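You operate a simulated robot arm through the tools that you are given. There is no shell and no other tool.

You run a simulated robot arm. Do the job below in one go: nothing can be reset, and whatever is moved stays where it is left.

Task
Beat the four pleated spots on the blue shoe flat with the hammer.
Fine: the hammer goes back where it lay, on its side.

The check looks at the end state, three seconds after you hand in, the way a careful person would. Anything else that was tipped, shoved, dropped, spilled or broken makes it a failure.

Robot
A 6-joint arm with a two-finger parallel gripper, fixed in place. Base frame: the origin is on the floor under the middle of its stand, x ahead of it, y to its left, z up; the work surface is at about z = 850. Readings come in mm, degrees, newtons and seconds.
With the tool pointing down near the work surface it reaches from about 580 to 940 mm from the base axis. Its first joint turns from -149.0 to 149.0 degrees. Payload 3.43 kg.
The tool frame sits at the grasp point between the pads (the TCP): z along the fingers, y along the line on which they close. The tips reach 34 mm beyond it. The gripper opens to 128 mm. The fingers are 24 mm wide and 12 mm thick; the gripper's body (48 by 130 mm) begins 96 mm behind the TCP.
Orientation is that of the tool frame in the base frame, as [roll, pitch, yaw] about the fixed x, y, z axes, in that order (R = Rz(yaw) Ry(pitch) Rx(roll)). With the fingers straight down and closing along the base's y, the tool's x points along the base's -x, its y along +y and its z along -z.

Tools
- The arm moves only by the tool nudge_tool. Its argument "increments" is text: rows parted by semicolons, each of 7 numbers parted by spaces: the shift along the base's x, y, z in mm, then the turn, a rotation vector about the base's x, y, z in rad, then the closure, from 0 (fully open) to 1 (shut). In form: dx dy dz wx wy wz fingers; .... A call has 1 to 20 rows; each row shifts and turns the commanded pose from where the row before left it. A row lasts 0.2 s, in which the tool goes at most 50 mm and 8.6 degrees; a call with a longer step from one row to the next is refused whole, and so is a gripper value outside its range. Where a pose cannot be reached the arm comes as near as it can. A force on the tool above 40 N (or 10 N above the force at the start of the call, whichever is more), or a blocked arm, ends the call early, and 0.2 s more pass. Each finger travels about 108 mm/s and halts on what it meets, pressing with about 33 N; the grip force reading is that of the motor and also rises with nothing between the fingers. The clock runs only during rows and for 0.2 s after the last one: add rows that do not move to give the fingers time. It gives the time, the measured TCP pose, the force on the tool (base axes), the opening and the grip force at its end, in the units of the frame above (readings bear some noise), with the torque about the TCP (base axes, N m) and any sound that the robot's microphone picked up.
- Cameras (640 x 400 px; columns grow to the right, rows downward): "scene" is fixed at [401.6, 502.7, 1797.7]; the picture's right is [0.91, 0.42, 0.00], its down [0.41, -0.88, -0.23] and it looks along [-0.10, 0.21, -0.97] (base axes); focal length 353 px, centre (320, 200). "wrist" rides on the gripper at [76, -11, -160] in the tool frame; the picture's right is [0.15, 0.99, 0.00], its down [-0.88, 0.13, -0.46] and it looks along [-0.45, 0.07, 0.89] (tool axes); focal length 234 px, centre (320, 200). There is no depth. A picture from a camera that has moved, and an enlarged one, comes with that camera's place and axes in the base frame and with its lens.
- get_image(camera): a new picture of that camera. The clock stands still meanwhile.
- move_column(by): slides the trunk up (or, below 0, down) by that many mm; the arm rides with it, the base frame stays. It gives what a move gives, with no picture.
- inspect(camera, box): a new picture of the part [left, top, right, bottom] of that camera's present view, enlarged. The clock stands still meanwhile.
- hand_in(): hands the job in; it is judged then, once.

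Nothing tells you positions but the pictures and the camera data. Unless the task says otherwise, let go and move clear before handing in.

The tools are called as name(argument=value, ...) on one line, values as JSON. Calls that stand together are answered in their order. nudge_tool: Moves the arm, as the interface text tells. Its arguments: {"type":"object","properties":{"increments":{"type":"string"}},"required":["increments"]} The other tools are called the same way: move_column (by) moves the trunk up or down; get_image (camera) takes a picture; inspect (camera, box) takes an enlarged picture of a part of a camera's view; hand_in () hands the job in.

At the start:

```text
time_s: 0.0
tcp_pos: [128.2, 614.0, 1273.1]
orientation: [-180.0, -0.1, -179.9]
force: [-0.1, -0.1, -1.4]
ft_torque: [0.02, 0.03, 0.01]
gripper_width: 128.0
finger_force: 0.0
trunk travel left (down, up): [-710.0, 0.0]
```

scene: 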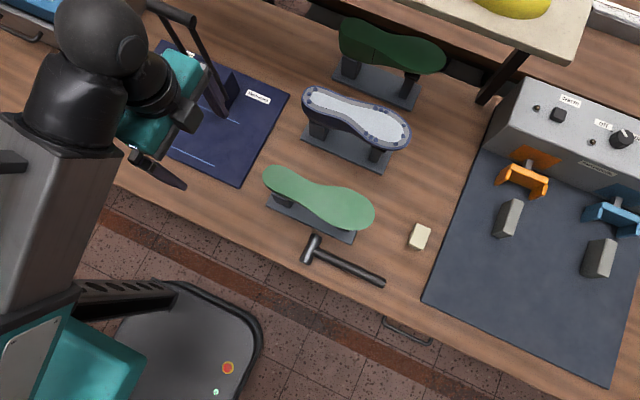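
wrist: 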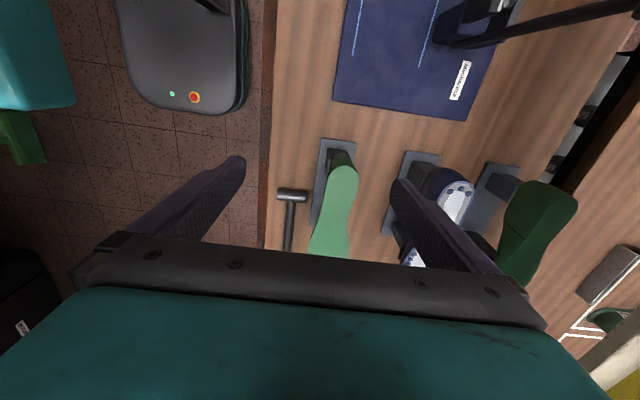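

I see a bench with three shoes or soles on stands (dark green, blue with a white sole, light green) and a hammer lying nearest the bench edge. I'll look closer at the blue shoe and the hammer before moving.

inspect(camera="scene", box=[280, 70, 430, 170])

inspect(camera="scene", box=[270, 200, 450, 310])

inspect(camera="scene", box=[240, 0, 480, 150])

```text
4.00 times, centred on (355, 120) of scene
camera zoom: at [401.6, 502.7, 1797.7], right [0.91, 0.42, 0.0], down [0.41, -0.88, -0.23], along [-0.1, 0.21, -0.97], focal length 1411 px, centre (180, 520)
```

zoom: 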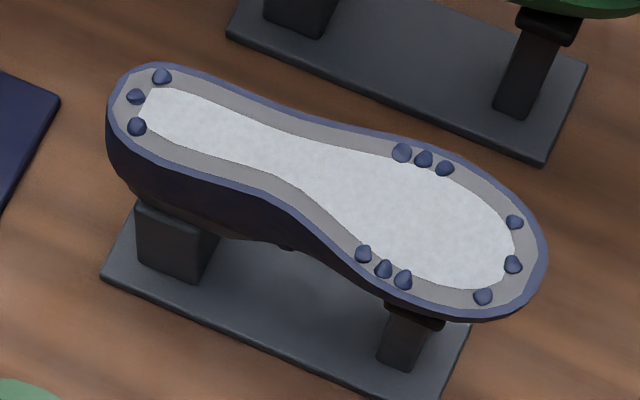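

```text
3.56 times, centred on (360, 255) of scene
camera zoom: at [401.6, 502.7, 1797.7], right [0.91, 0.42, 0.0], down [0.41, -0.88, -0.23], along [-0.1, 0.21, -0.97], focal length 1254 px, centre (178, 4)
```

zoom: 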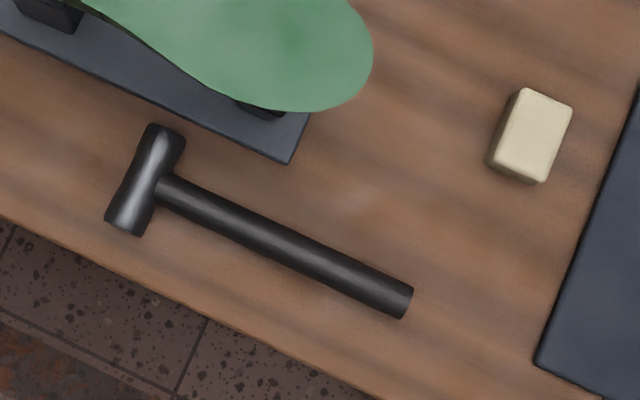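

```text
2.67 times, centred on (360, 75) of scene
camera zoom: at [401.6, 502.7, 1797.7], right [0.91, 0.42, 0.0], down [0.41, -0.88, -0.23], along [-0.1, 0.21, -0.97], focal length 941 px, centre (213, 533)
```

zoom: 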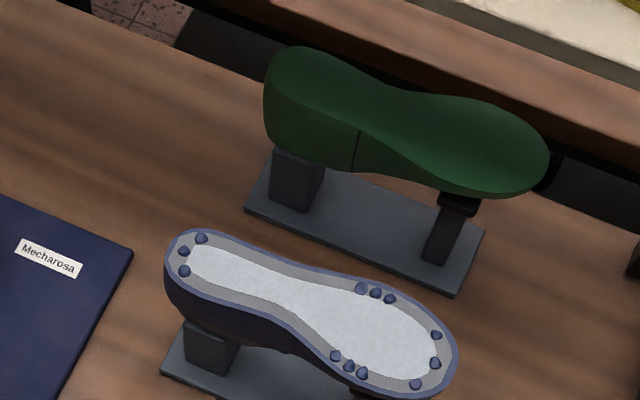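

The hammer lies with its handle along x at about y = 572, its head near x = 340, and the blue shoe is farther out with its pleats in four groups of three (heel, toe and both sides of the ball). I need the sole's height, so I'm looking from the wrist camera for triangulation.

inspect(camera="wrist", box=[380, 140, 540, 240])

inspect(camera="wrist", box=[260, 130, 420, 230])

inspect(camera="scene", box=[0, 0, 320, 200])

```text
4.00 times, centred on (460, 190) of wrist
camera zoom: at [52.8, 603.6, 1433.3], right [-0.15, 0.99, 0.0], down [0.88, 0.13, 0.46], along [0.45, 0.07, -0.89], focal length 937 px, centre (-240, 240)
```

zoom: 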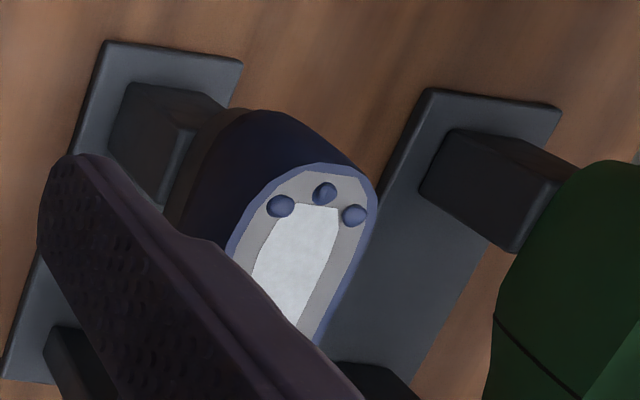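

```text
4.00 times, centred on (340, 180) of wrist
camera zoom: at [52.8, 603.6, 1433.3], right [-0.15, 0.99, 0.0], down [0.88, 0.13, 0.46], along [0.45, 0.07, -0.89], focal length 937 px, centre (240, 280)
```

zoom: 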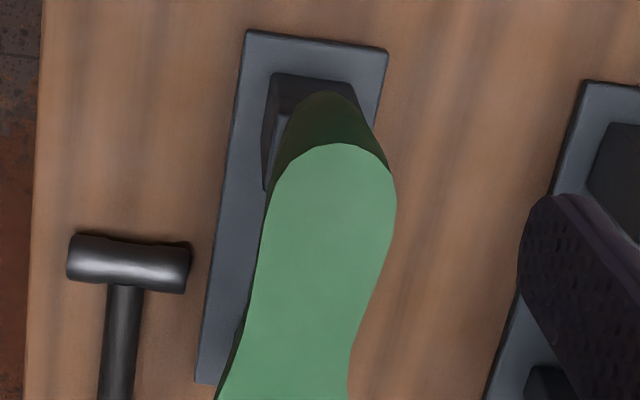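

```text
2.00 times, centred on (160, 100) of scene
camera zoom: at [401.6, 502.7, 1797.7], right [0.91, 0.42, 0.0], down [0.41, -0.88, -0.23], along [-0.1, 0.21, -0.97], focal length 706 px, centre (640, 400)
```

zoom: 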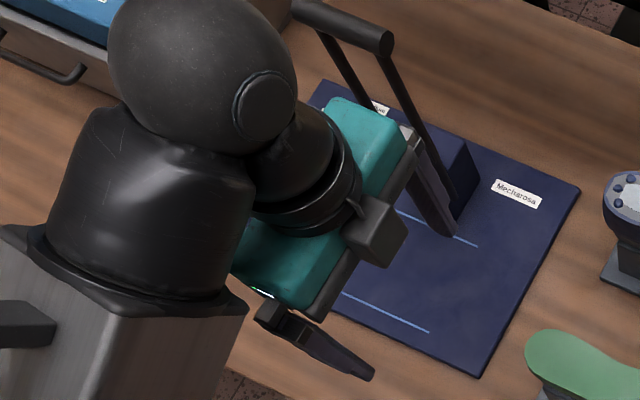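

The two views put the blue sole at about z ≈ 1030, with x about 185–450 and y about 850–935; the hammer is on the bench at z ≈ 862. I'll move the arm at this height to a better viewpoint over the shoe, well above everything.

nudge_tool(increments="30 36 0 0 0 0 0; 30 36 0 0 0 0 0; 30 36 0 0 0 0 0; 30 36 0 0 0 0 0; 0 0 0 0 0 0 0")

get_image(camera="wrist")

get_image(camera="scene")

```text
time_s: 1.2
tcp_pos: [248.4, 759.5, 1276.3]
orientation: [-180.0, 0.0, -180.0]
force: [-0.1, 0.3, -0.3]
ft_torque: [0.04, -0.01, -0.01]
gripper_width: 128.2
finger_force: 0.1
trunk travel left (down, up): [-710.0, 0.0]
```

```text
taken
camera wrist: at [172.7, 748.7, 1434.6], right [-0.15, 0.99, 0.0], down [0.88, 0.13, 0.46], along [0.45, 0.07, -0.89], focal length 234 px, centre (320, 200)
```

wrist: 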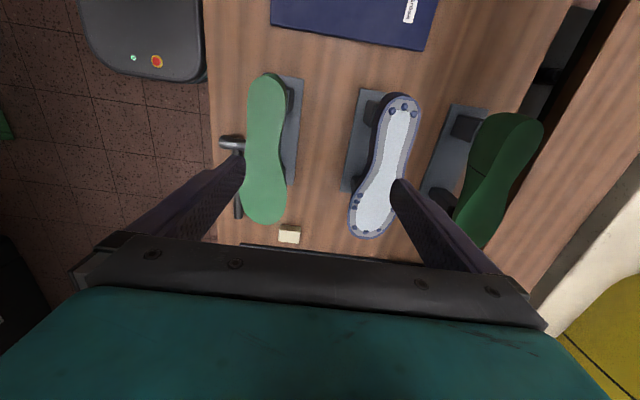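

```text
taken
```

scene: 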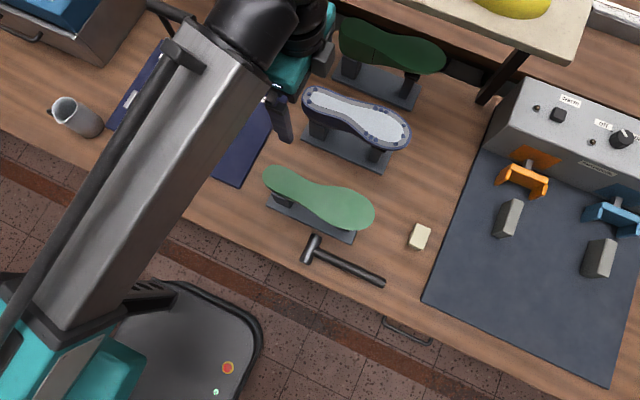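

The wrist view now shows the whole blue sole between the fingers. I'll zoom in to measure the pleats and the shoe heights.

inspect(camera="wrist", box=[330, 75, 490, 175])

inspect(camera="wrist", box=[320, 150, 480, 250])

inspect(camera="wrist", box=[200, 60, 360, 160])

inspect(camera="wrist", box=[200, 150, 360, 250])

```text
4.00 times, centred on (410, 125) of wrist
camera zoom: at [172.7, 748.7, 1434.6], right [-0.15, 0.99, 0.0], down [0.88, 0.13, 0.46], along [0.45, 0.07, -0.89], focal length 937 px, centre (-40, 500)
```

zoom: 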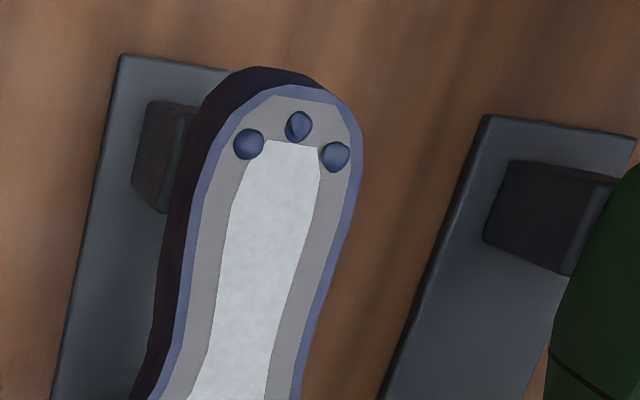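

```text
4.00 times, centred on (400, 200) of wrist
camera zoom: at [172.7, 748.7, 1434.6], right [-0.15, 0.99, 0.0], down [0.88, 0.13, 0.46], along [0.45, 0.07, -0.89], focal length 937 px, centre (0, 200)
```

zoom: 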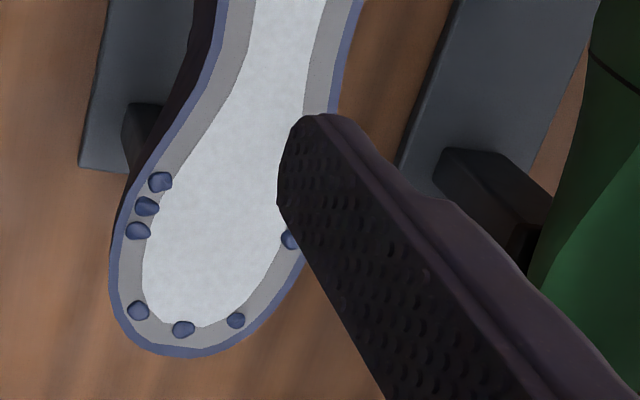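

```text
4.00 times, centred on (280, 110) of wrist
camera zoom: at [172.7, 748.7, 1434.6], right [-0.15, 0.99, 0.0], down [0.88, 0.13, 0.46], along [0.45, 0.07, -0.89], focal length 937 px, centre (480, 560)
```

zoom: 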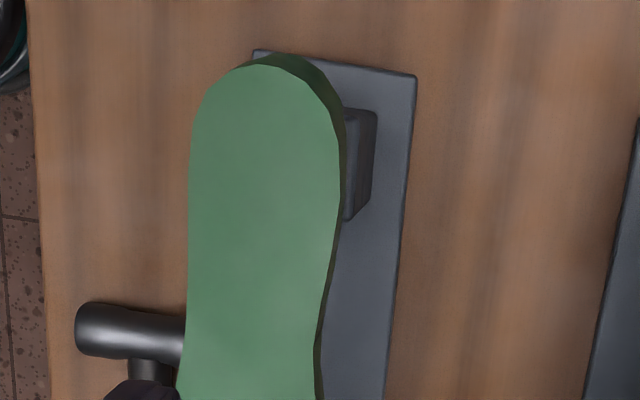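

```text
4.00 times, centred on (280, 200) of wrist
camera zoom: at [172.7, 748.7, 1434.6], right [-0.15, 0.99, 0.0], down [0.88, 0.13, 0.46], along [0.45, 0.07, -0.89], focal length 937 px, centre (480, 200)
```

zoom: 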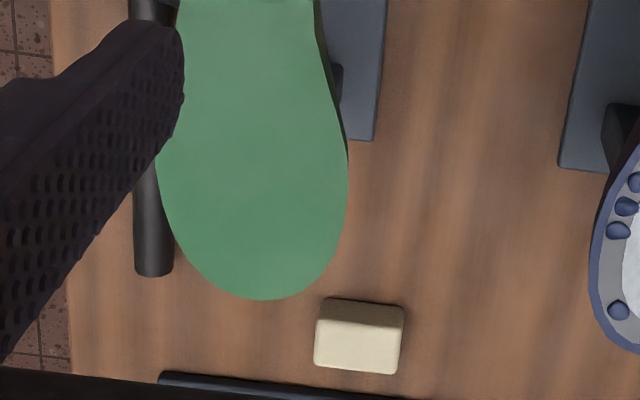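

The sole's pleats sit near z ≈ 1040, and the light green shoe stands at about the same height between me and the blue one (y ≈ 630–716), so I'll need a slightly tilted grip to clear it. Before touching anything I'm dry-running the wrist turns in free air, starting with a half turn in yaw.

nudge_tool(increments="0 0 0 0 0 0.149 0.6; 0 0 0 0 0 0.149 0.6; 0 0 0 0 0 0.149 0.6; 0 0 0 0 0 0.149 0.6; 0 0 0 0 0 0.149 0.6; 0 0 0 0 0 0.149 0.6; 0 0 0 0 0 0.149 0.6; 0 0 0 0 0 0.149 0.6; 0 0 0 0 0 0.149 0.6; 0 0 0 0 0 0.149 0.6; 0 0 0 0 0 0.149 0.6; 0 0 0 0 0 0.149 0.6; 0 0 0 0 0 0.149 0.6; 0 0 0 0 0 0.149 0.6; 0 0 0 0 0 0.149 0.6; 0 0 0 0 0 0.149 0.6; 0 0 0 0 0 0.149 0.6; 0 0 0 0 0 0.149 0.6; 0 0 0 0 0 0.149 0.6; 0 0 0 0 0 0.149 0.6")

```text
time_s: 2.3
tcp_pos: [248.1, 760.6, 1274.7]
orientation: [179.5, -0.1, -145.9]
force: [-17.0, 14.3, -0.9]
ft_torque: [-2.36, -2.96, -1.95]
gripper_width: 50.9
finger_force: 0.0
trunk travel left (down, up): [-710.0, 0.0]
stopped in row 5: the force on the tool passed its limit at 114 N (the readings are from after the stop); the commanded pose is now the measured one
```

Something resisted the turn at about 34°, so I'm looking at what it touched before going further.

get_image(camera="scene")

get_image(camera="wrist")

```text
taken
```

scene: 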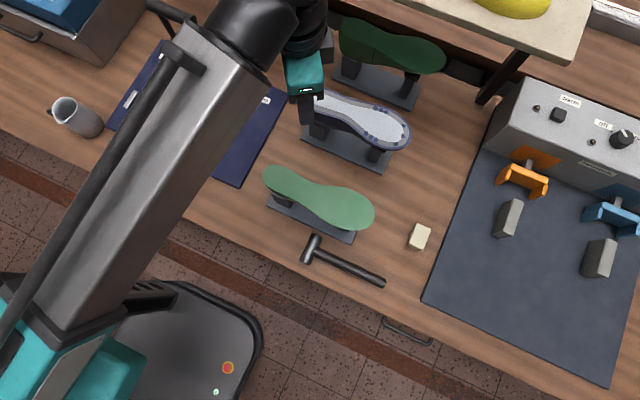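

```text
taken
camera wrist: at [192.0, 707.3, 1433.8], right [-0.68, 0.74, 0.01], down [0.66, 0.6, 0.46], along [0.33, 0.31, -0.89], focal length 234 px, centre (320, 200)
```

wrist: 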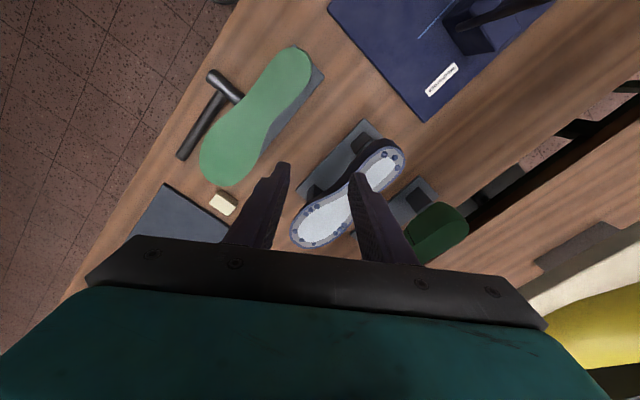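

It looks like the wrist camera met the robot's own forearm when it swung inward; nothing on the bench moved. I'll turn back and test the other direction, with the camera swinging outward.

nudge_tool(increments="0 0 0 0 0 -0.1 0.6; 0 0 0 0 0 -0.149 0.6; 0 0 0 0 0 -0.149 0.6; 0 0 0 0 0 -0.149 0.6; 0 0 0 0 0 -0.149 0.6; 0 0 0 0 0 -0.149 0.6; 0 0 0 0 0 -0.149 0.6; 0 0 0 0 0 -0.149 0.6; 0 0 0 0 0 -0.149 0.6; 0 0 0 0 0 -0.149 0.6; 0 0 0 0 0 -0.149 0.6; 0 0 0 0 0 -0.149 0.6; 0 0 0 0 0 -0.149 0.6; 0 0 0 0 0 -0.149 0.6; 0 0 0 0 0 -0.149 0.6; 0 0 0 0 0 -0.149 0.6; 0 0 0 0 0 -0.149 0.6; 0 0 0 0 0 -0.149 0.6; 0 0 0 0 0 -0.149 0.6; 0 0 0 0 0 -0.149 0.6")

```text
time_s: 6.5
tcp_pos: [248.0, 760.5, 1274.1]
orientation: [179.6, -0.1, 83.4]
force: [-0.1, 0.1, 0.9]
ft_torque: [0.03, 0.01, -0.03]
gripper_width: 51.2
finger_force: 0.1
out of reach, approached as far as the arm can: row 17, 18, 19, 20
trunk travel left (down, up): [-710.0, 0.0]
```

The joint limit stops the turn that way in the tool-down pose, so a plain yaw flip is out. I'll turn back to the original yaw and try the alternative: tip the tool up to horizontal, then roll it about its own axis.

nudge_tool(increments="0 0 0 0 0 0.1405 0.6; 0 0 0 0 0 0.1405 0.6; 0 0 0 0 0 0.1405 0.6; 0 0 0 0 0 0.1405 0.6; 0 0 0 0 0 0.1405 0.6; 0 0 0 0 0 0.1405 0.6; 0 0 0 0 0 0.1405 0.6; 0 0 0 0 0 0.1405 0.6; 0 0 0 0 0 0.1405 0.6; 0 0 0 0 0 0.1405 0.6; 0 0 0 0 0 0.1405 0.6; 0 0 0 0 0 0.1405 0.6; 0 0 0 0 0 0 0.6")

```text
time_s: 9.3
tcp_pos: [246.7, 759.9, 1274.6]
orientation: [179.6, 0.0, -179.9]
force: [0.0, -0.2, 0.7]
ft_torque: [-0.03, 0.0, 0.0]
gripper_width: 51.0
finger_force: 0.1
trunk travel left (down, up): [-710.0, 0.0]
```

The yaw is back where it started. Now I'll pitch the tool up toward +y in free air.

nudge_tool(increments="0 0 0 0.136 0 0 0.6; 0 0 0 0.136 0 0 0.6; 0 0 0 0.136 0 0 0.6; 0 0 0 0.136 0 0 0.6; 0 0 0 0.136 0 0 0.6; 0 0 0 0.136 0 0 0.6; 0 0 0 0.136 0 0 0.6; 0 0 0 0.136 0 0 0.6; 0 0 0 0.136 0 0 0.6; 0 0 0 0.136 0 0 0.6; 0 0 0 0 0 0 0.6")

get_image(camera="scene")

get_image(camera="wrist")

```text
time_s: 11.7
tcp_pos: [247.6, 759.8, 1276.0]
orientation: [101.5, 0.2, -180.0]
force: [0.7, -0.1, -0.7]
ft_torque: [-0.02, 0.03, -0.03]
gripper_width: 51.2
finger_force: 0.1
trunk travel left (down, up): [-710.0, 0.0]
```

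```text
taken
```

scene: 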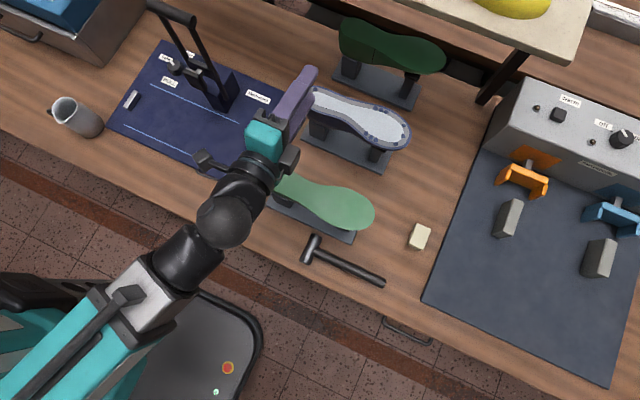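

```text
taken
camera wrist: at [171.9, 601.0, 1295.3], right [-0.15, 0.2, 0.97], down [0.88, -0.42, 0.22], along [0.45, 0.89, -0.11], focal length 234 px, centre (320, 200)
```

wrist: 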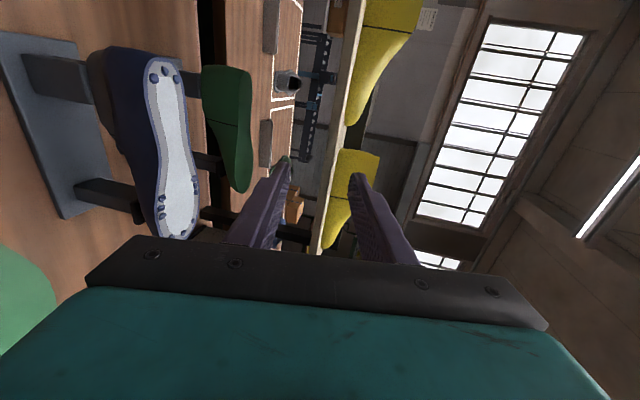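

The tool is horizontal and the wrist is clear. Next I'll roll about the tool axis with the camera passing over the top, to see whether the flipped orientation is reachable.

nudge_tool(increments="0 0 0 0 0.1421 -0.0289 0.6; 0 0 0 0 0.1421 -0.0289 0.6; 0 0 0 0 0.1421 -0.0289 0.6; 0 0 0 0 0.1421 -0.0289 0.6; 0 0 0 0 0.1421 -0.0289 0.6; 0 0 0 0 0.1421 -0.0289 0.6; 0 0 0 0 0.1421 -0.0289 0.6; 0 0 0 0 0.1421 -0.0289 0.6; 0 0 0 0 0.1421 -0.0289 0.6; 0 0 0 0 0.1421 -0.0289 0.6; 0 0 0 0 0.1421 -0.0289 0.6; 0 0 0 0 0.1421 -0.0289 0.6; 0 0 0 0 0 0 0.6")

get_image(camera="scene")

```text
time_s: 14.5
tcp_pos: [247.8, 759.5, 1274.9]
orientation: [-139.9, -75.0, 49.0]
force: [0.3, 0.4, 0.4]
ft_torque: [-0.02, 0.01, 0.01]
gripper_width: 51.3
finger_force: 0.1
trunk travel left (down, up): [-710.0, 0.0]
```

```text
taken
```

scene: 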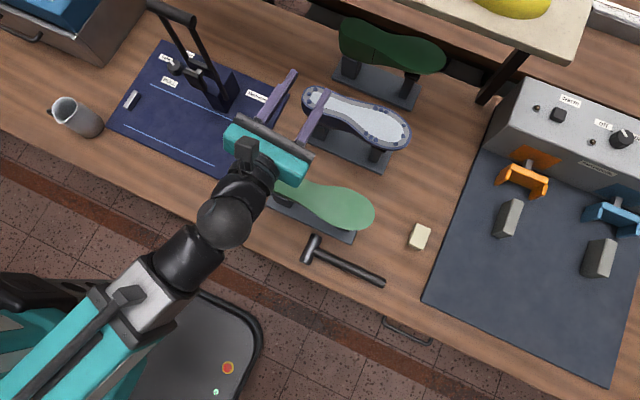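

The roll works with the camera on top and nothing in the way. I'll continue to the full half turn.

nudge_tool(increments="0 0 0 0 0.1372 -0.0279 0.6; 0 0 0 0 0.1372 -0.0279 0.6; 0 0 0 0 0.1372 -0.0279 0.6; 0 0 0 0 0.1372 -0.0279 0.6; 0 0 0 0 0.1372 -0.0279 0.6; 0 0 0 0 0.1372 -0.0279 0.6; 0 0 0 0 0.1372 -0.0279 0.6; 0 0 0 0 0.1372 -0.0279 0.6; 0 0 0 0 0.1372 -0.0279 0.6; 0 0 0 0 0.1372 -0.0279 0.6; 0 0 0 0 0 0 0.6")

get_image(camera="scene")

get_image(camera="wrist")

```text
time_s: 16.9
tcp_pos: [289.5, 733.3, 1092.4]
orientation: [-98.9, -1.0, -0.4]
force: [0.7, 0.7, 0.0]
ft_torque: [-0.02, 0.0, 0.01]
gripper_width: 51.3
finger_force: 0.1
out of reach, approached as far as the arm can: row 4, 5, 6, 7, 8, 9, 10
trunk travel left (down, up): [-710.0, 0.0]
```

```text
taken
```

scene: 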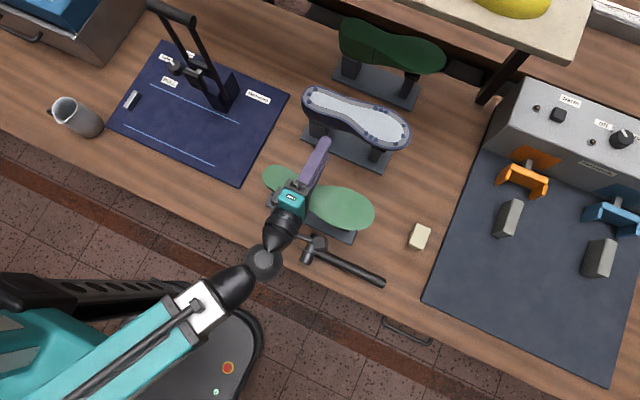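

```text
taken
camera wrist: at [364.3, 577.5, 1128.5], right [0.16, -0.15, -0.97], down [-0.88, -0.47, -0.07], along [-0.44, 0.87, -0.21], focal length 234 px, centre (320, 200)
```

wrist: 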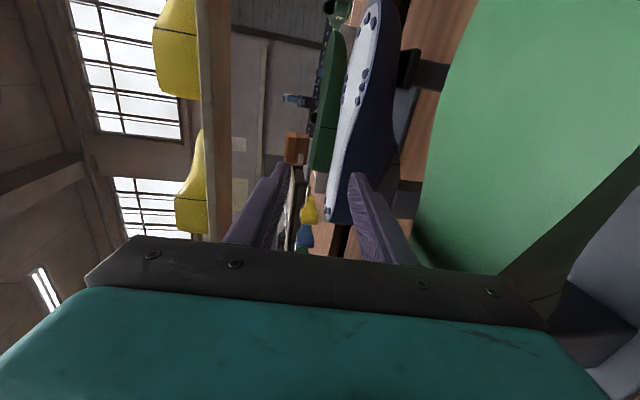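

The last part of that roll ran into a joint limit and pulled the tool down and sideways; the force readings are near zero and the bench looks undisturbed. I'll undo it by rolling back the same way while rising.

nudge_tool(increments="0 0 10 0 -0.1383 0.0217 0.6; 0 0 10 0 -0.1383 0.0217 0.6; 0 0 15 0 -0.1383 0.0217 0.6; 0 0 15 0 -0.1383 0.0217 0.6; 0 0 15 0 -0.1383 0.0217 0.6; 0 0 15 0 -0.1383 0.0217 0.6; 0 0 15 0 -0.1383 0.0217 0.6; 0 0 15 0 -0.1383 0.0217 0.6; 0 0 0 0 0 0 0.6")

get_image(camera="scene")

```text
time_s: 18.9
tcp_pos: [289.5, 733.7, 1201.6]
orientation: [-112.2, -63.0, 17.8]
force: [0.2, 1.0, -0.3]
ft_torque: [0.02, 0.02, -0.01]
gripper_width: 51.0
finger_force: 0.1
trunk travel left (down, up): [-710.0, 0.0]
```

```text
taken
```

scene: 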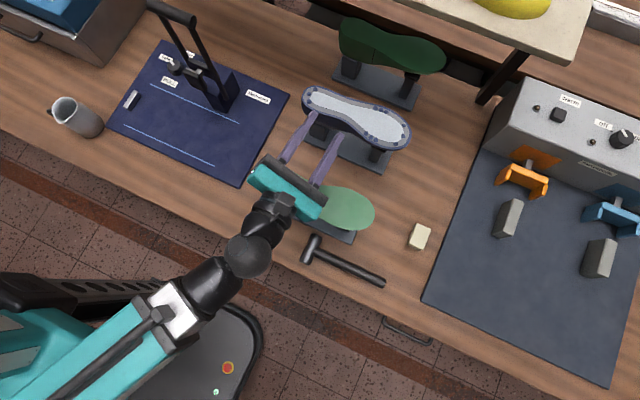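

The position is tracking again. I'll keep rolling back to the left-hand orientation and rise further.

nudge_tool(increments="0 0 10 0 -0.1427 0.0224 0.6; 0 0 10 0 -0.1427 0.0224 0.6; 0 0 10 0 -0.1427 0.0224 0.6; 0 0 10 0 -0.1427 0.0224 0.6; 0 0 10 0 -0.1427 0.0224 0.6; 0 0 10 0 -0.1427 0.0224 0.6; 0 0 10 0 -0.1427 0.0224 0.6; 0 0 10 0 -0.1427 0.0224 0.6; 0 0 10 0 -0.1427 0.0224 0.6; 0 0 10 0 -0.1427 0.0224 0.6; 0 0 0 0 -0.1427 0.0224 0.6; 0 0 0 0 -0.1427 0.0224 0.6; 0 0 0 0 -0.1427 0.0224 0.6; 0 0 0 0 -0.1427 0.0224 0.6; 0 0 0 0 0 0 0.6")

```text
time_s: 22.1
tcp_pos: [290.2, 733.8, 1302.2]
orientation: [96.4, 0.3, -180.0]
force: [0.8, -0.2, -0.1]
ft_torque: [-0.03, -0.04, -0.01]
gripper_width: 51.0
finger_force: 0.0
trunk travel left (down, up): [-710.0, 0.0]
```

Now at z = 1302 with the tool horizontal. I'm testing the roll the other way, with the camera passing underneath and plenty of height.

nudge_tool(increments="0 0 0 0 -0.1392 0.0155 0.6; 0 0 0 0 -0.1392 0.0155 0.6; 0 0 0 0 -0.1392 0.0155 0.6; 0 0 0 0 -0.1392 0.0155 0.6; 0 0 0 0 -0.1392 0.0155 0.6; 0 0 0 0 -0.1392 0.0155 0.6; 0 0 0 0 -0.1392 0.0155 0.6; 0 0 0 0 -0.1392 0.0155 0.6; 0 0 0 0 -0.1392 0.0155 0.6; 0 0 0 0 -0.1392 0.0155 0.6; 0 0 0 0 -0.1392 0.0155 0.6; 0 0 0 0 0 0 0.6")

get_image(camera="scene")

```text
time_s: 24.7
tcp_pos: [289.8, 735.1, 1301.4]
orientation: [168.2, 83.4, -102.1]
force: [-1.1, 0.3, 0.0]
ft_torque: [0.0, -0.02, 0.02]
gripper_width: 51.3
finger_force: 0.0
trunk travel left (down, up): [-710.0, 0.0]
```

```text
taken
```

scene: 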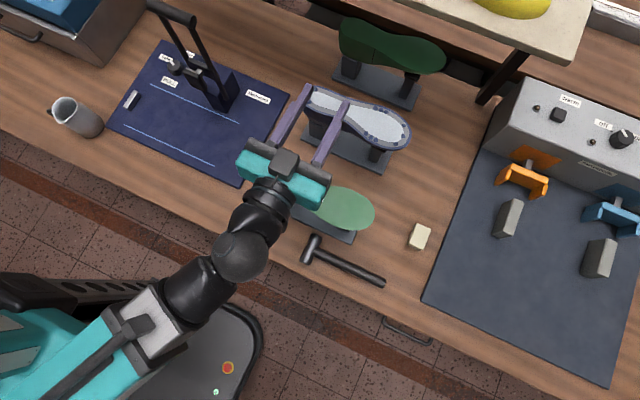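

That works without any deviation. Continuing to the full half turn.

nudge_tool(increments="0 0 0 0 -0.1447 0.0162 0.6; 0 0 0 0 -0.1447 0.0162 0.6; 0 0 0 0 -0.1447 0.0162 0.6; 0 0 0 0 -0.1447 0.0162 0.6; 0 0 0 0 -0.1447 0.0162 0.6; 0 0 0 0 -0.1447 0.0162 0.6; 0 0 0 0 -0.1447 0.0162 0.6; 0 0 0 0 -0.1447 0.0162 0.6")

nudge_tool(increments="0 0 0 0 -0.1447 0.0162 0.6; 0 0 0 0 -0.1447 0.0162 0.6; 0 0 0 0 -0.1447 0.0162 0.6; 0 0 0 0 0 0 0.6")

get_image(camera="scene")

```text
time_s: 26.5
tcp_pos: [288.8, 733.9, 1301.7]
orientation: [-96.9, 24.5, -3.0]
force: [-0.6, 0.2, 0.4]
ft_torque: [0.04, 0.03, -0.01]
gripper_width: 51.2
finger_force: 0.0
trunk travel left (down, up): [-710.0, 0.0]
```

```text
time_s: 27.5
tcp_pos: [290.1, 733.9, 1302.3]
orientation: [-96.3, -0.4, -0.1]
force: [-0.1, -1.3, 0.2]
ft_torque: [-0.01, -0.01, 0.04]
gripper_width: 51.2
finger_force: 0.0
trunk travel left (down, up): [-710.0, 0.0]
```

```text
taken
```

scene: 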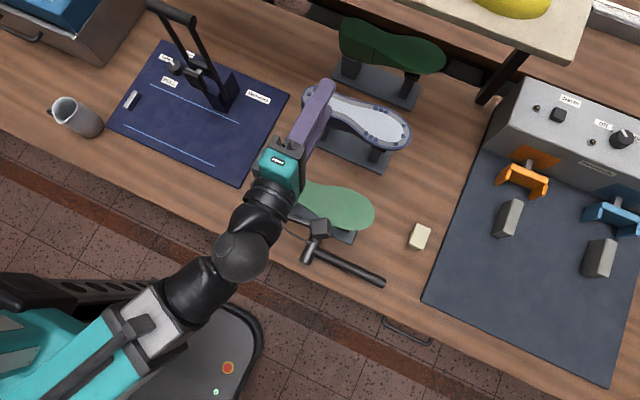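

The flipped orientation is reachable this way. Now I'll dry-run the striking poses (without the hammer), staying about 100 mm above the sole to see whether toe and heel can both be reached.

nudge_tool(increments="0 0 0 -0.076 0 0 0.6; 0 0 0 -0.076 0 0 0.6; 16 21 -27 0 0 0 0.6; 16 21 -27 0 0 0 0.6; 16 21 -27 0 0 0 0.6; 16 21 -27 0 0 0 0.6; 16 21 -27 0 0 0 0.6; 16 21 -27 0 0 0 0.6; 0 0 0 0 0 0 0.6")

get_image(camera="scene")

get_image(camera="wrist")

```text
time_s: 29.5
tcp_pos: [385.4, 859.3, 1141.3]
orientation: [-105.0, -0.3, 0.0]
force: [1.3, -1.1, -0.2]
ft_torque: [0.01, -0.01, -0.03]
gripper_width: 51.2
finger_force: 0.1
trunk travel left (down, up): [-710.0, 0.0]
```

```text
taken
```

scene: 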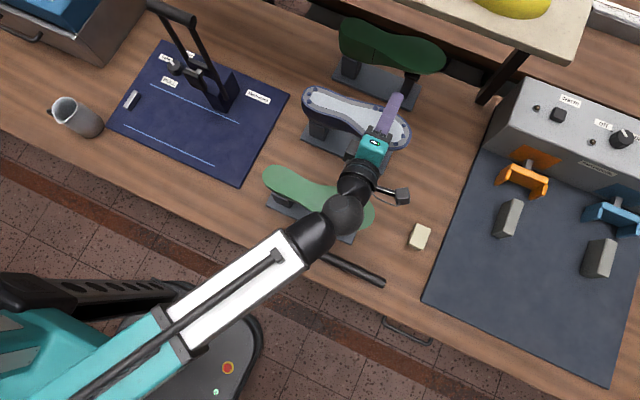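

```text
taken
camera wrist: at [461.7, 708.0, 1191.9], right [0.15, -0.26, -0.95], down [-0.88, -0.47, -0.01], along [-0.45, 0.84, -0.3], focal length 234 px, centre (320, 200)
```

wrist: 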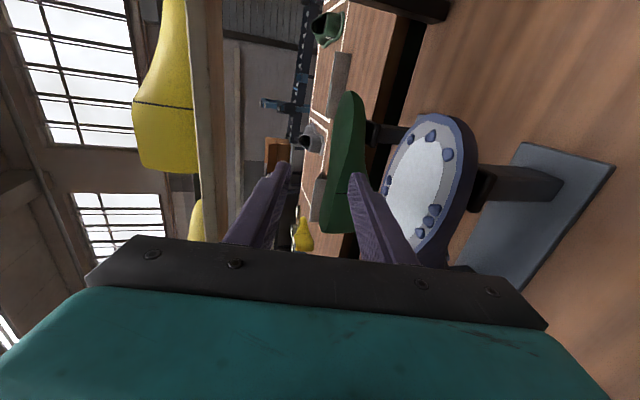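

The toe pose is reached exactly. Now I'll check the heel pose at the same height.

nudge_tool(increments="-40 0 0 0 0 0 0.6; -40 0 0 0 0 0 0.6; -40 0 0 0 0 0 0.6; -40 0 0 0 0 0 0.6; -40 0 0 0 0 0 0.6; -40 0 0 0 0 0 0.6; 0 0 0 0 0 0 0.6")

get_image(camera="scene")

get_image(camera="wrist")

```text
time_s: 31.1
tcp_pos: [146.3, 860.9, 1141.8]
orientation: [-105.0, -0.3, 0.0]
force: [-0.3, -0.1, -0.1]
ft_torque: [-0.02, -0.03, 0.0]
gripper_width: 51.3
finger_force: 0.1
trunk travel left (down, up): [-710.0, 0.0]
```

```text
taken
```

scene: 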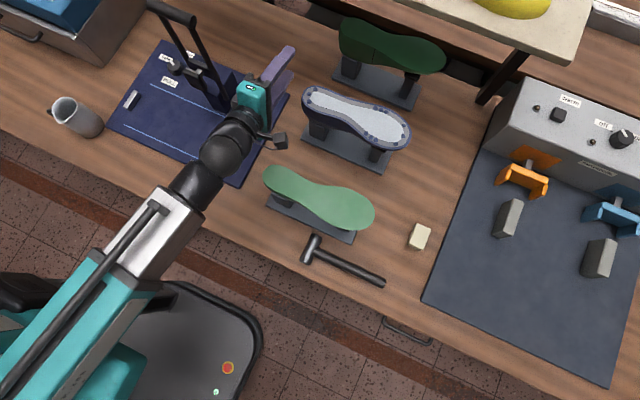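

```text
taken
camera wrist: at [222.0, 709.9, 1193.3], right [0.15, -0.26, -0.95], down [-0.88, -0.47, -0.01], along [-0.45, 0.84, -0.3], focal length 234 px, centre (320, 200)
```

wrist: 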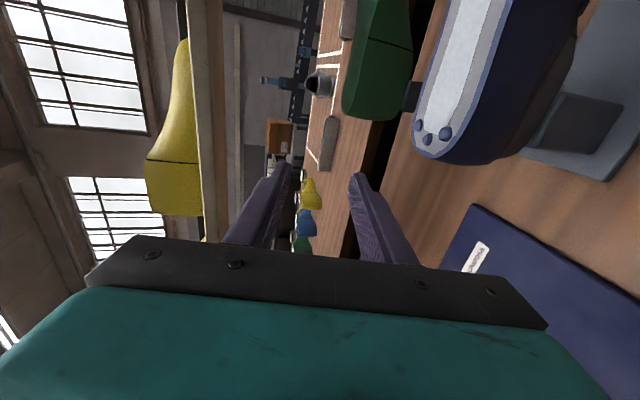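

Both ends are reachable with nothing in the way, so this posture works. Now I'll go back up, undo the flip the same way and head for the hammer.

nudge_tool(increments="24 -21 27 0.076 0 0 0.6; 24 -21 27 0.076 0 0 0.6; 24 -21 27 0 0 0 0.6; 24 -21 27 0 0 0 0.6; 24 -21 27 0 0 0 0.6; 24 -21 27 0 0 0 0.6; 0 0 0 0 0 0 0.6")

nudge_tool(increments="0 0 0 0 0.1441 -0.0161 0.6; 0 0 0 0 0.1441 -0.0161 0.6; 0 0 0 0 0.1441 -0.0161 0.6; 0 0 0 0 0.1441 -0.0161 0.6; 0 0 0 0 0.1441 -0.0161 0.6; 0 0 0 0 0.1441 -0.0161 0.6; 0 0 0 0 0.1441 -0.0161 0.6; 0 0 0 0 0.1441 -0.0161 0.6; 0 0 0 0 0.1441 -0.0161 0.6; 0 0 0 0 0.1441 -0.0161 0.6; 0 0 0 0 0.1441 -0.0161 0.6; 0 0 0 0 0.1441 -0.0161 0.6; 0 0 0 0 0.1441 -0.0161 0.6; 0 0 0 0 0.1441 -0.0161 0.6; 0 0 0 0 0.1441 -0.0161 0.6; 0 0 0 0 0.1441 -0.0161 0.6; 0 0 0 0 0.1441 -0.0161 0.6; 0 0 0 0 0.1441 -0.0161 0.6; 0 0 0 0 0.1441 -0.0161 0.6; 0 0 0 0 0.1441 -0.0161 0.6")

```text
time_s: 32.7
tcp_pos: [289.5, 733.0, 1302.4]
orientation: [-96.2, -0.3, 0.0]
force: [0.0, 0.9, -0.6]
ft_torque: [0.04, -0.01, 0.0]
gripper_width: 51.3
finger_force: 0.1
trunk travel left (down, up): [-710.0, 0.0]
```

```text
time_s: 36.9
tcp_pos: [290.1, 733.9, 1301.8]
orientation: [96.5, 13.8, -178.3]
force: [-0.2, 0.6, 0.4]
ft_torque: [-0.01, 0.01, 0.01]
gripper_width: 50.9
finger_force: 0.1
trunk travel left (down, up): [-710.0, 0.0]
```

Finishing the roll, then tipping the tool down with a 12° lean away from the light green shoe while moving over the hammer handle.

nudge_tool(increments="0 0 0 0 0.1201 -0.0134 0.6; 0 0 0 0 0.1201 -0.0134 0.6; 12 -18.7 -5.5 -0.139 0 0 0.6; 12 -18.7 -5.5 -0.139 0 0 0.6; 12 -18.7 -5.5 -0.139 0 0 0.6; 12 -18.7 -5.5 -0.139 0 0 0.6; 12 -18.7 -5.5 -0.139 0 0 0.6; 12 -18.7 -5.5 -0.139 0 0 0.6; 12 -18.7 -5.5 -0.139 0 0 0.6; 12 -18.7 -5.5 -0.139 0 0 0.6; 12 -18.7 -5.5 -0.139 0 0 0.6; 0 0 0 0 0 0 0.6")

get_image(camera="wrist")

get_image(camera="scene")

```text
time_s: 39.5
tcp_pos: [397.7, 564.6, 1252.4]
orientation: [168.1, 0.1, -179.7]
force: [-0.8, 0.3, -0.4]
ft_torque: [0.01, 0.03, 0.03]
gripper_width: 51.2
finger_force: 0.0
trunk travel left (down, up): [-710.0, 0.0]
```

```text
taken
camera wrist: at [321.4, 520.6, 1406.3], right [-0.15, 0.97, 0.2], down [0.88, 0.04, 0.47], along [0.45, 0.25, -0.86], focal length 234 px, centre (320, 200)
```

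wrist: 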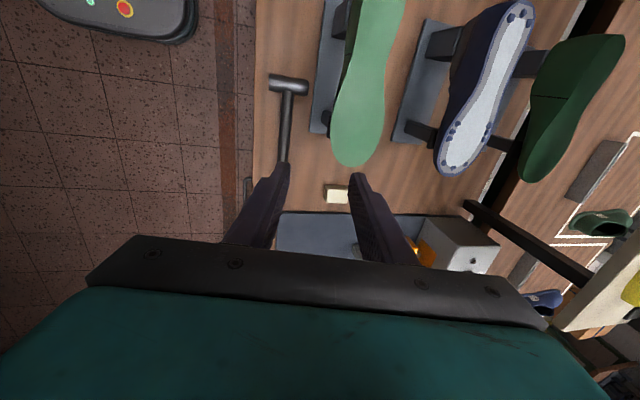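

```text
taken
```

scene: 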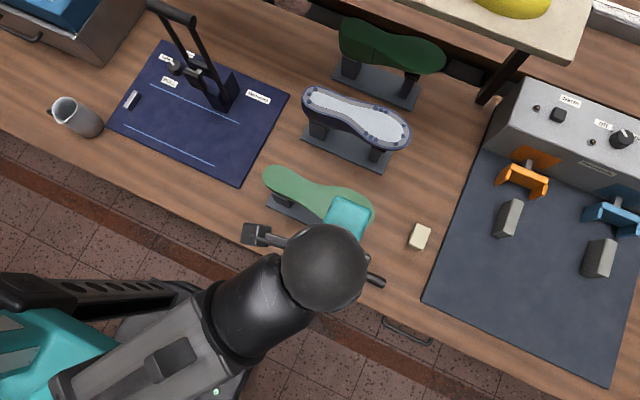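

The tool is above the handle with the intended lean. I'll zoom in to fix the hammer's position exactly before descending.

inspect(camera="wrist", box=[240, 60, 340, 122])

inspect(camera="wrist", box=[230, 100, 380, 194])

```text
6.40 times, centred on (290, 91) of wrist
camera zoom: at [321.4, 520.6, 1406.3], right [-0.15, 0.97, 0.2], down [0.88, 0.04, 0.47], along [0.45, 0.25, -0.86], focal length 1499 px, centre (512, 898)
```

zoom: 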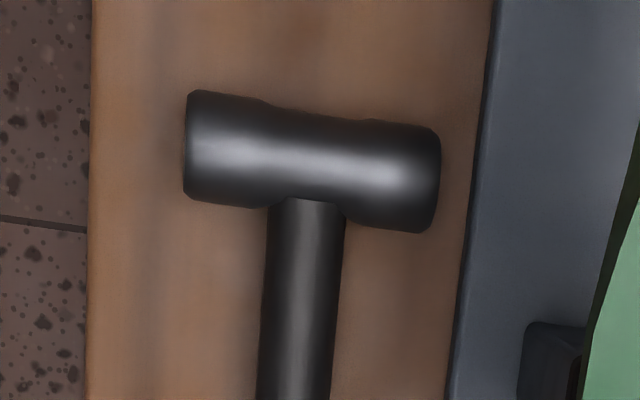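

```text
4.26 times, centred on (305, 147) of wrist
camera zoom: at [321.4, 520.6, 1406.3], right [-0.15, 0.97, 0.2], down [0.88, 0.04, 0.47], along [0.45, 0.25, -0.86], focal length 996 px, centre (384, 426)
```

zoom: 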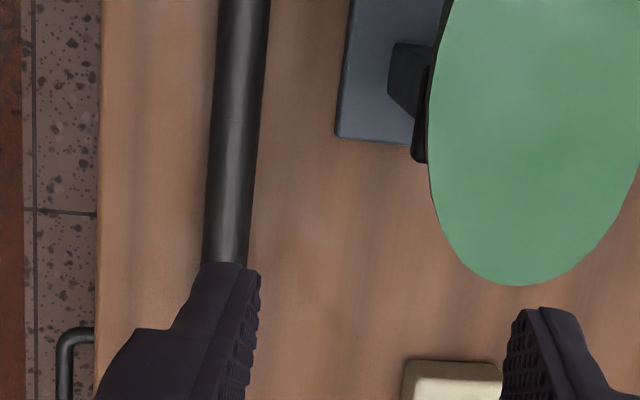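

The handle axis is at y ≈ 571.5, the head centre at (343, 571.5), the handle is about 24 mm thick and the head about 81 × 33 mm. I'll narrow the fingers to 40 mm and descend to just above the handle.

nudge_tool(increments="0 0.6 -40 0 0 0 0.6875; 0 0.6 -40 0 0 0 0.6875; 0 0 -40 0 0 0 0.6875; 0 0 -40 0 0 0 0.6875; 0 0 -40 0 0 0 0.6875; 0 0 -40 0 0 0 0.6875; 0 0 -40 0 0 0 0.6875; 0 0 -25 0 0 0 0.6875; 0 0 0 0 0 0 0.6875")

get_image(camera="wrist")

get_image(camera="scene")

```text
time_s: 41.5
tcp_pos: [397.7, 565.7, 948.0]
orientation: [168.1, 0.0, -179.7]
force: [0.4, 1.1, 0.7]
ft_torque: [-0.06, -0.01, 0.0]
gripper_width: 39.7
finger_force: 0.0
trunk travel left (down, up): [-710.0, 0.0]
```

```text
taken
camera wrist: at [321.7, 522.2, 1101.7], right [-0.15, 0.97, 0.2], down [0.88, 0.04, 0.47], along [0.45, 0.25, -0.86], focal length 234 px, centre (320, 200)
```

wrist: 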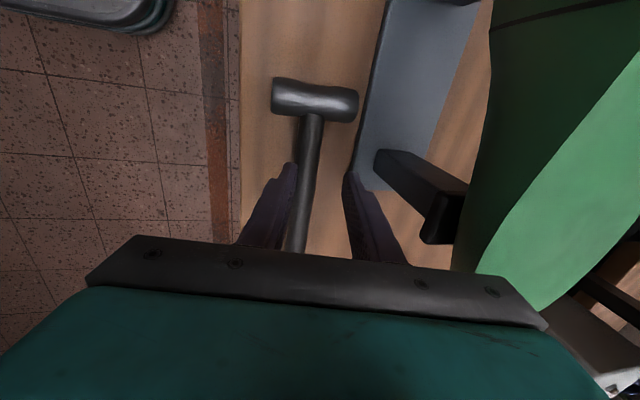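

```text
taken
```

scene: 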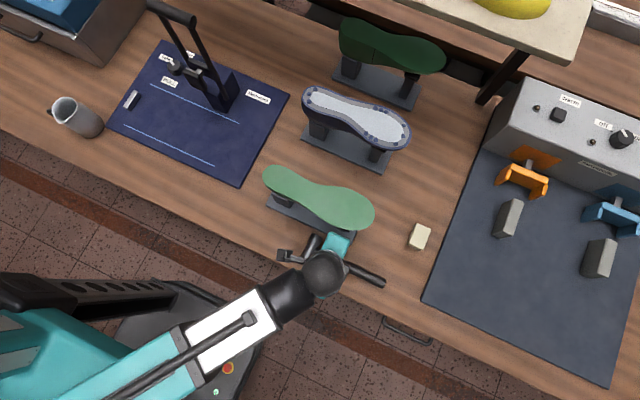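

The handle lies between the fingers and the reach is fine. Descending the last part gently.

nudge_tool(increments="0 0 -20 0 0 0 0.6875; 0 0 -15 0 0 0 0.6875; 0 0 -10 0 0 0 0.6875; 0 0 -5 0 0 0 0.6875; 0 0 -2 0 0 0 0.6875; 0 0 0 0 0 0 0.6875")

inspect(camera="wrist", box=[220, 60, 420, 185])

```text
time_s: 42.9
tcp_pos: [397.9, 568.0, 896.2]
orientation: [168.1, 0.0, -179.8]
force: [-0.2, 0.4, -0.1]
ft_torque: [-0.01, -0.02, 0.02]
gripper_width: 40.0
finger_force: 0.1
trunk travel left (down, up): [-710.0, 0.0]
```

```text
3.20 times, centred on (320, 122) of wrist
camera zoom: at [322.0, 522.9, 1049.0], right [-0.15, 0.97, 0.2], down [0.88, 0.04, 0.47], along [0.45, 0.25, -0.86], focal length 749 px, centre (320, 448)
```

zoom: 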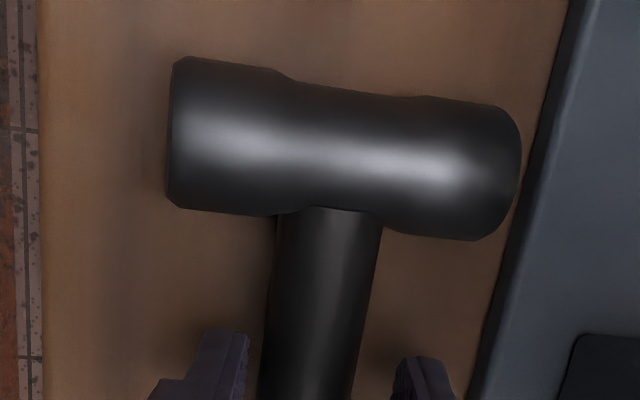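

Both fingers straddle the handle. I'll go down 4 mm more in small steps, watching the force, then close.

nudge_tool(increments="0 0 -2 0 0 0 0.6875; 0 0 -1 0 0 0 0.6875; 0 0 -1 0 0 0 0.6875; 0 0 0 0 0 0 0.6875; 0 0 0 0 0 0 0.6875")

```text
time_s: 44.1
tcp_pos: [397.3, 568.1, 891.6]
orientation: [168.1, 0.1, -179.8]
force: [0.2, 0.4, -0.8]
ft_torque: [0.0, 0.02, -0.01]
gripper_width: 39.8
finger_force: 0.2
trunk travel left (down, up): [-710.0, 0.0]
```

No table contact yet. I'll centre by 2 mm and close the fingers on the handle.

nudge_tool(increments="0 -2 0 0 0 0 0.75; 0 0 0 0 0 0 0.85; 0 0 0 0 0 0 1; 0 0 0 0 0 0 1; 0 0 0 0 0 0 1")

inspect(camera="wrist", box=[220, 60, 420, 185])

```text
time_s: 45.3
tcp_pos: [396.9, 564.7, 891.8]
orientation: [168.1, 0.1, -179.8]
force: [0.4, -0.4, 8.7]
ft_torque: [-0.34, 0.32, 0.14]
gripper_width: 22.1
finger_force: 32.8
trunk travel left (down, up): [-710.0, 0.0]
```

```text
3.20 times, centred on (320, 122) of wrist
camera zoom: at [321.6, 520.7, 1045.4], right [-0.15, 0.97, 0.21], down [0.88, 0.04, 0.47], along [0.45, 0.25, -0.86], focal length 749 px, centre (320, 448)
```

zoom: 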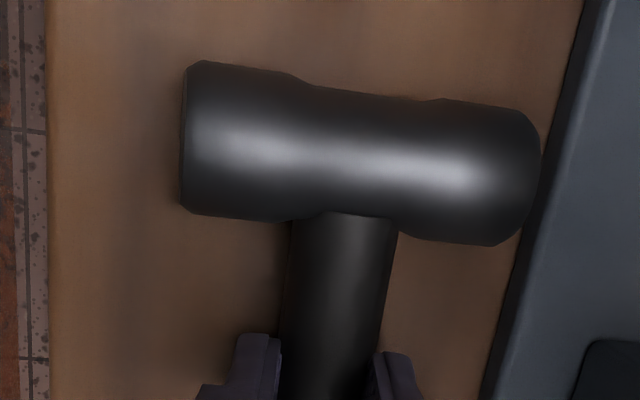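

The handle is gripped (22 mm wide, 33 N). I'll lift a little and check that the hammer doesn't droop.

nudge_tool(increments="0 0 5 0 0 0 1; 0 0 10 0 0 0 1; 0 0 15 0 0 0 1; 0 0 0 0 0 0 1; 0 0 0 0 0 0 1")

inspect(camera="wrist", box=[220, 60, 420, 185])

inspect(camera="scene", box=[270, 200, 430, 300])

```text
time_s: 46.5
tcp_pos: [397.0, 565.4, 921.4]
orientation: [168.1, 0.1, -179.8]
force: [0.7, 0.9, -3.5]
ft_torque: [0.03, 0.13, -0.03]
gripper_width: 19.8
finger_force: 32.6
trunk travel left (down, up): [-710.0, 0.0]
```

```text
3.20 times, centred on (320, 122) of wrist
camera zoom: at [322.3, 520.7, 1074.6], right [-0.15, 0.97, 0.2], down [0.88, 0.04, 0.47], along [0.45, 0.25, -0.86], focal length 749 px, centre (320, 448)
```

zoom: 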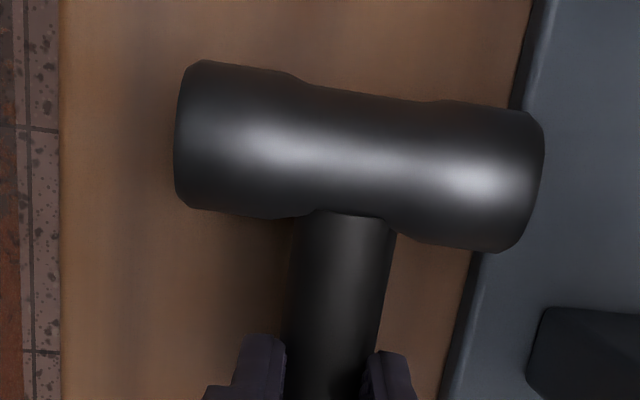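

```text
4.00 times, centred on (350, 250) of scene
camera zoom: at [401.6, 502.7, 1797.7], right [0.91, 0.42, 0.0], down [0.41, -0.88, -0.23], along [-0.1, 0.21, -0.97], focal length 1411 px, centre (200, 0)
```

zoom: 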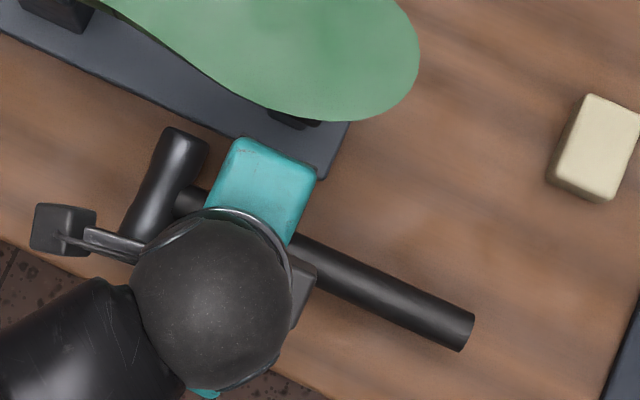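

The hammer is up, weighs about 0.35 kg and hangs nearly level, but the opening went from 22 to 20 mm. I'll look at the grip more closely and check whether it is still changing.

nudge_tool(increments="0 0 0 0 0 0 1; 0 0 0 0 0 0 1; 0 0 0 0 0 0 1")

inspect(camera="wrist", box=[270, 140, 380, 209])

```text
time_s: 47.3
tcp_pos: [397.9, 564.7, 921.1]
orientation: [168.1, 0.0, -179.8]
force: [0.2, -0.3, -2.6]
ft_torque: [0.0, 0.07, -0.02]
gripper_width: 19.8
finger_force: 32.7
trunk travel left (down, up): [-710.0, 0.0]
```

```text
5.80 times, centred on (325, 174) of wrist
camera zoom: at [322.3, 520.7, 1074.6], right [-0.15, 0.97, 0.2], down [0.88, 0.04, 0.47], along [0.45, 0.25, -0.86], focal length 1358 px, centre (291, 348)
```

zoom: 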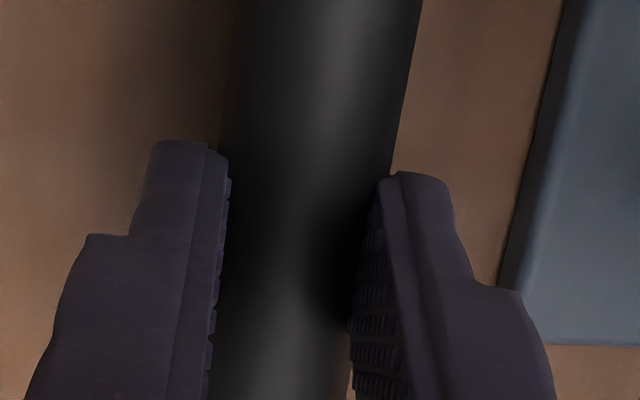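

The grip is holding but shallow, so I'd rather set the hammer back down where it was and grip it deeper with less lean than risk it slipping. Lowering it first.

nudge_tool(increments="0 0 -12 0 0 0 1; 0 0 -8 0 0 0 1; 0 0 -4 0 0 0 1; 0 0 -2 0 0 0 1; 0 0 -2 0 0 0 1; 0 0 0 0 0 0 1")

```text
time_s: 48.7
tcp_pos: [397.8, 565.5, 895.2]
orientation: [167.9, 0.1, -179.9]
force: [2.8, 8.9, 22.7]
ft_torque: [-0.2, -0.69, 0.21]
gripper_width: 20.7
finger_force: 33.2
trunk travel left (down, up): [-710.0, 0.0]
```

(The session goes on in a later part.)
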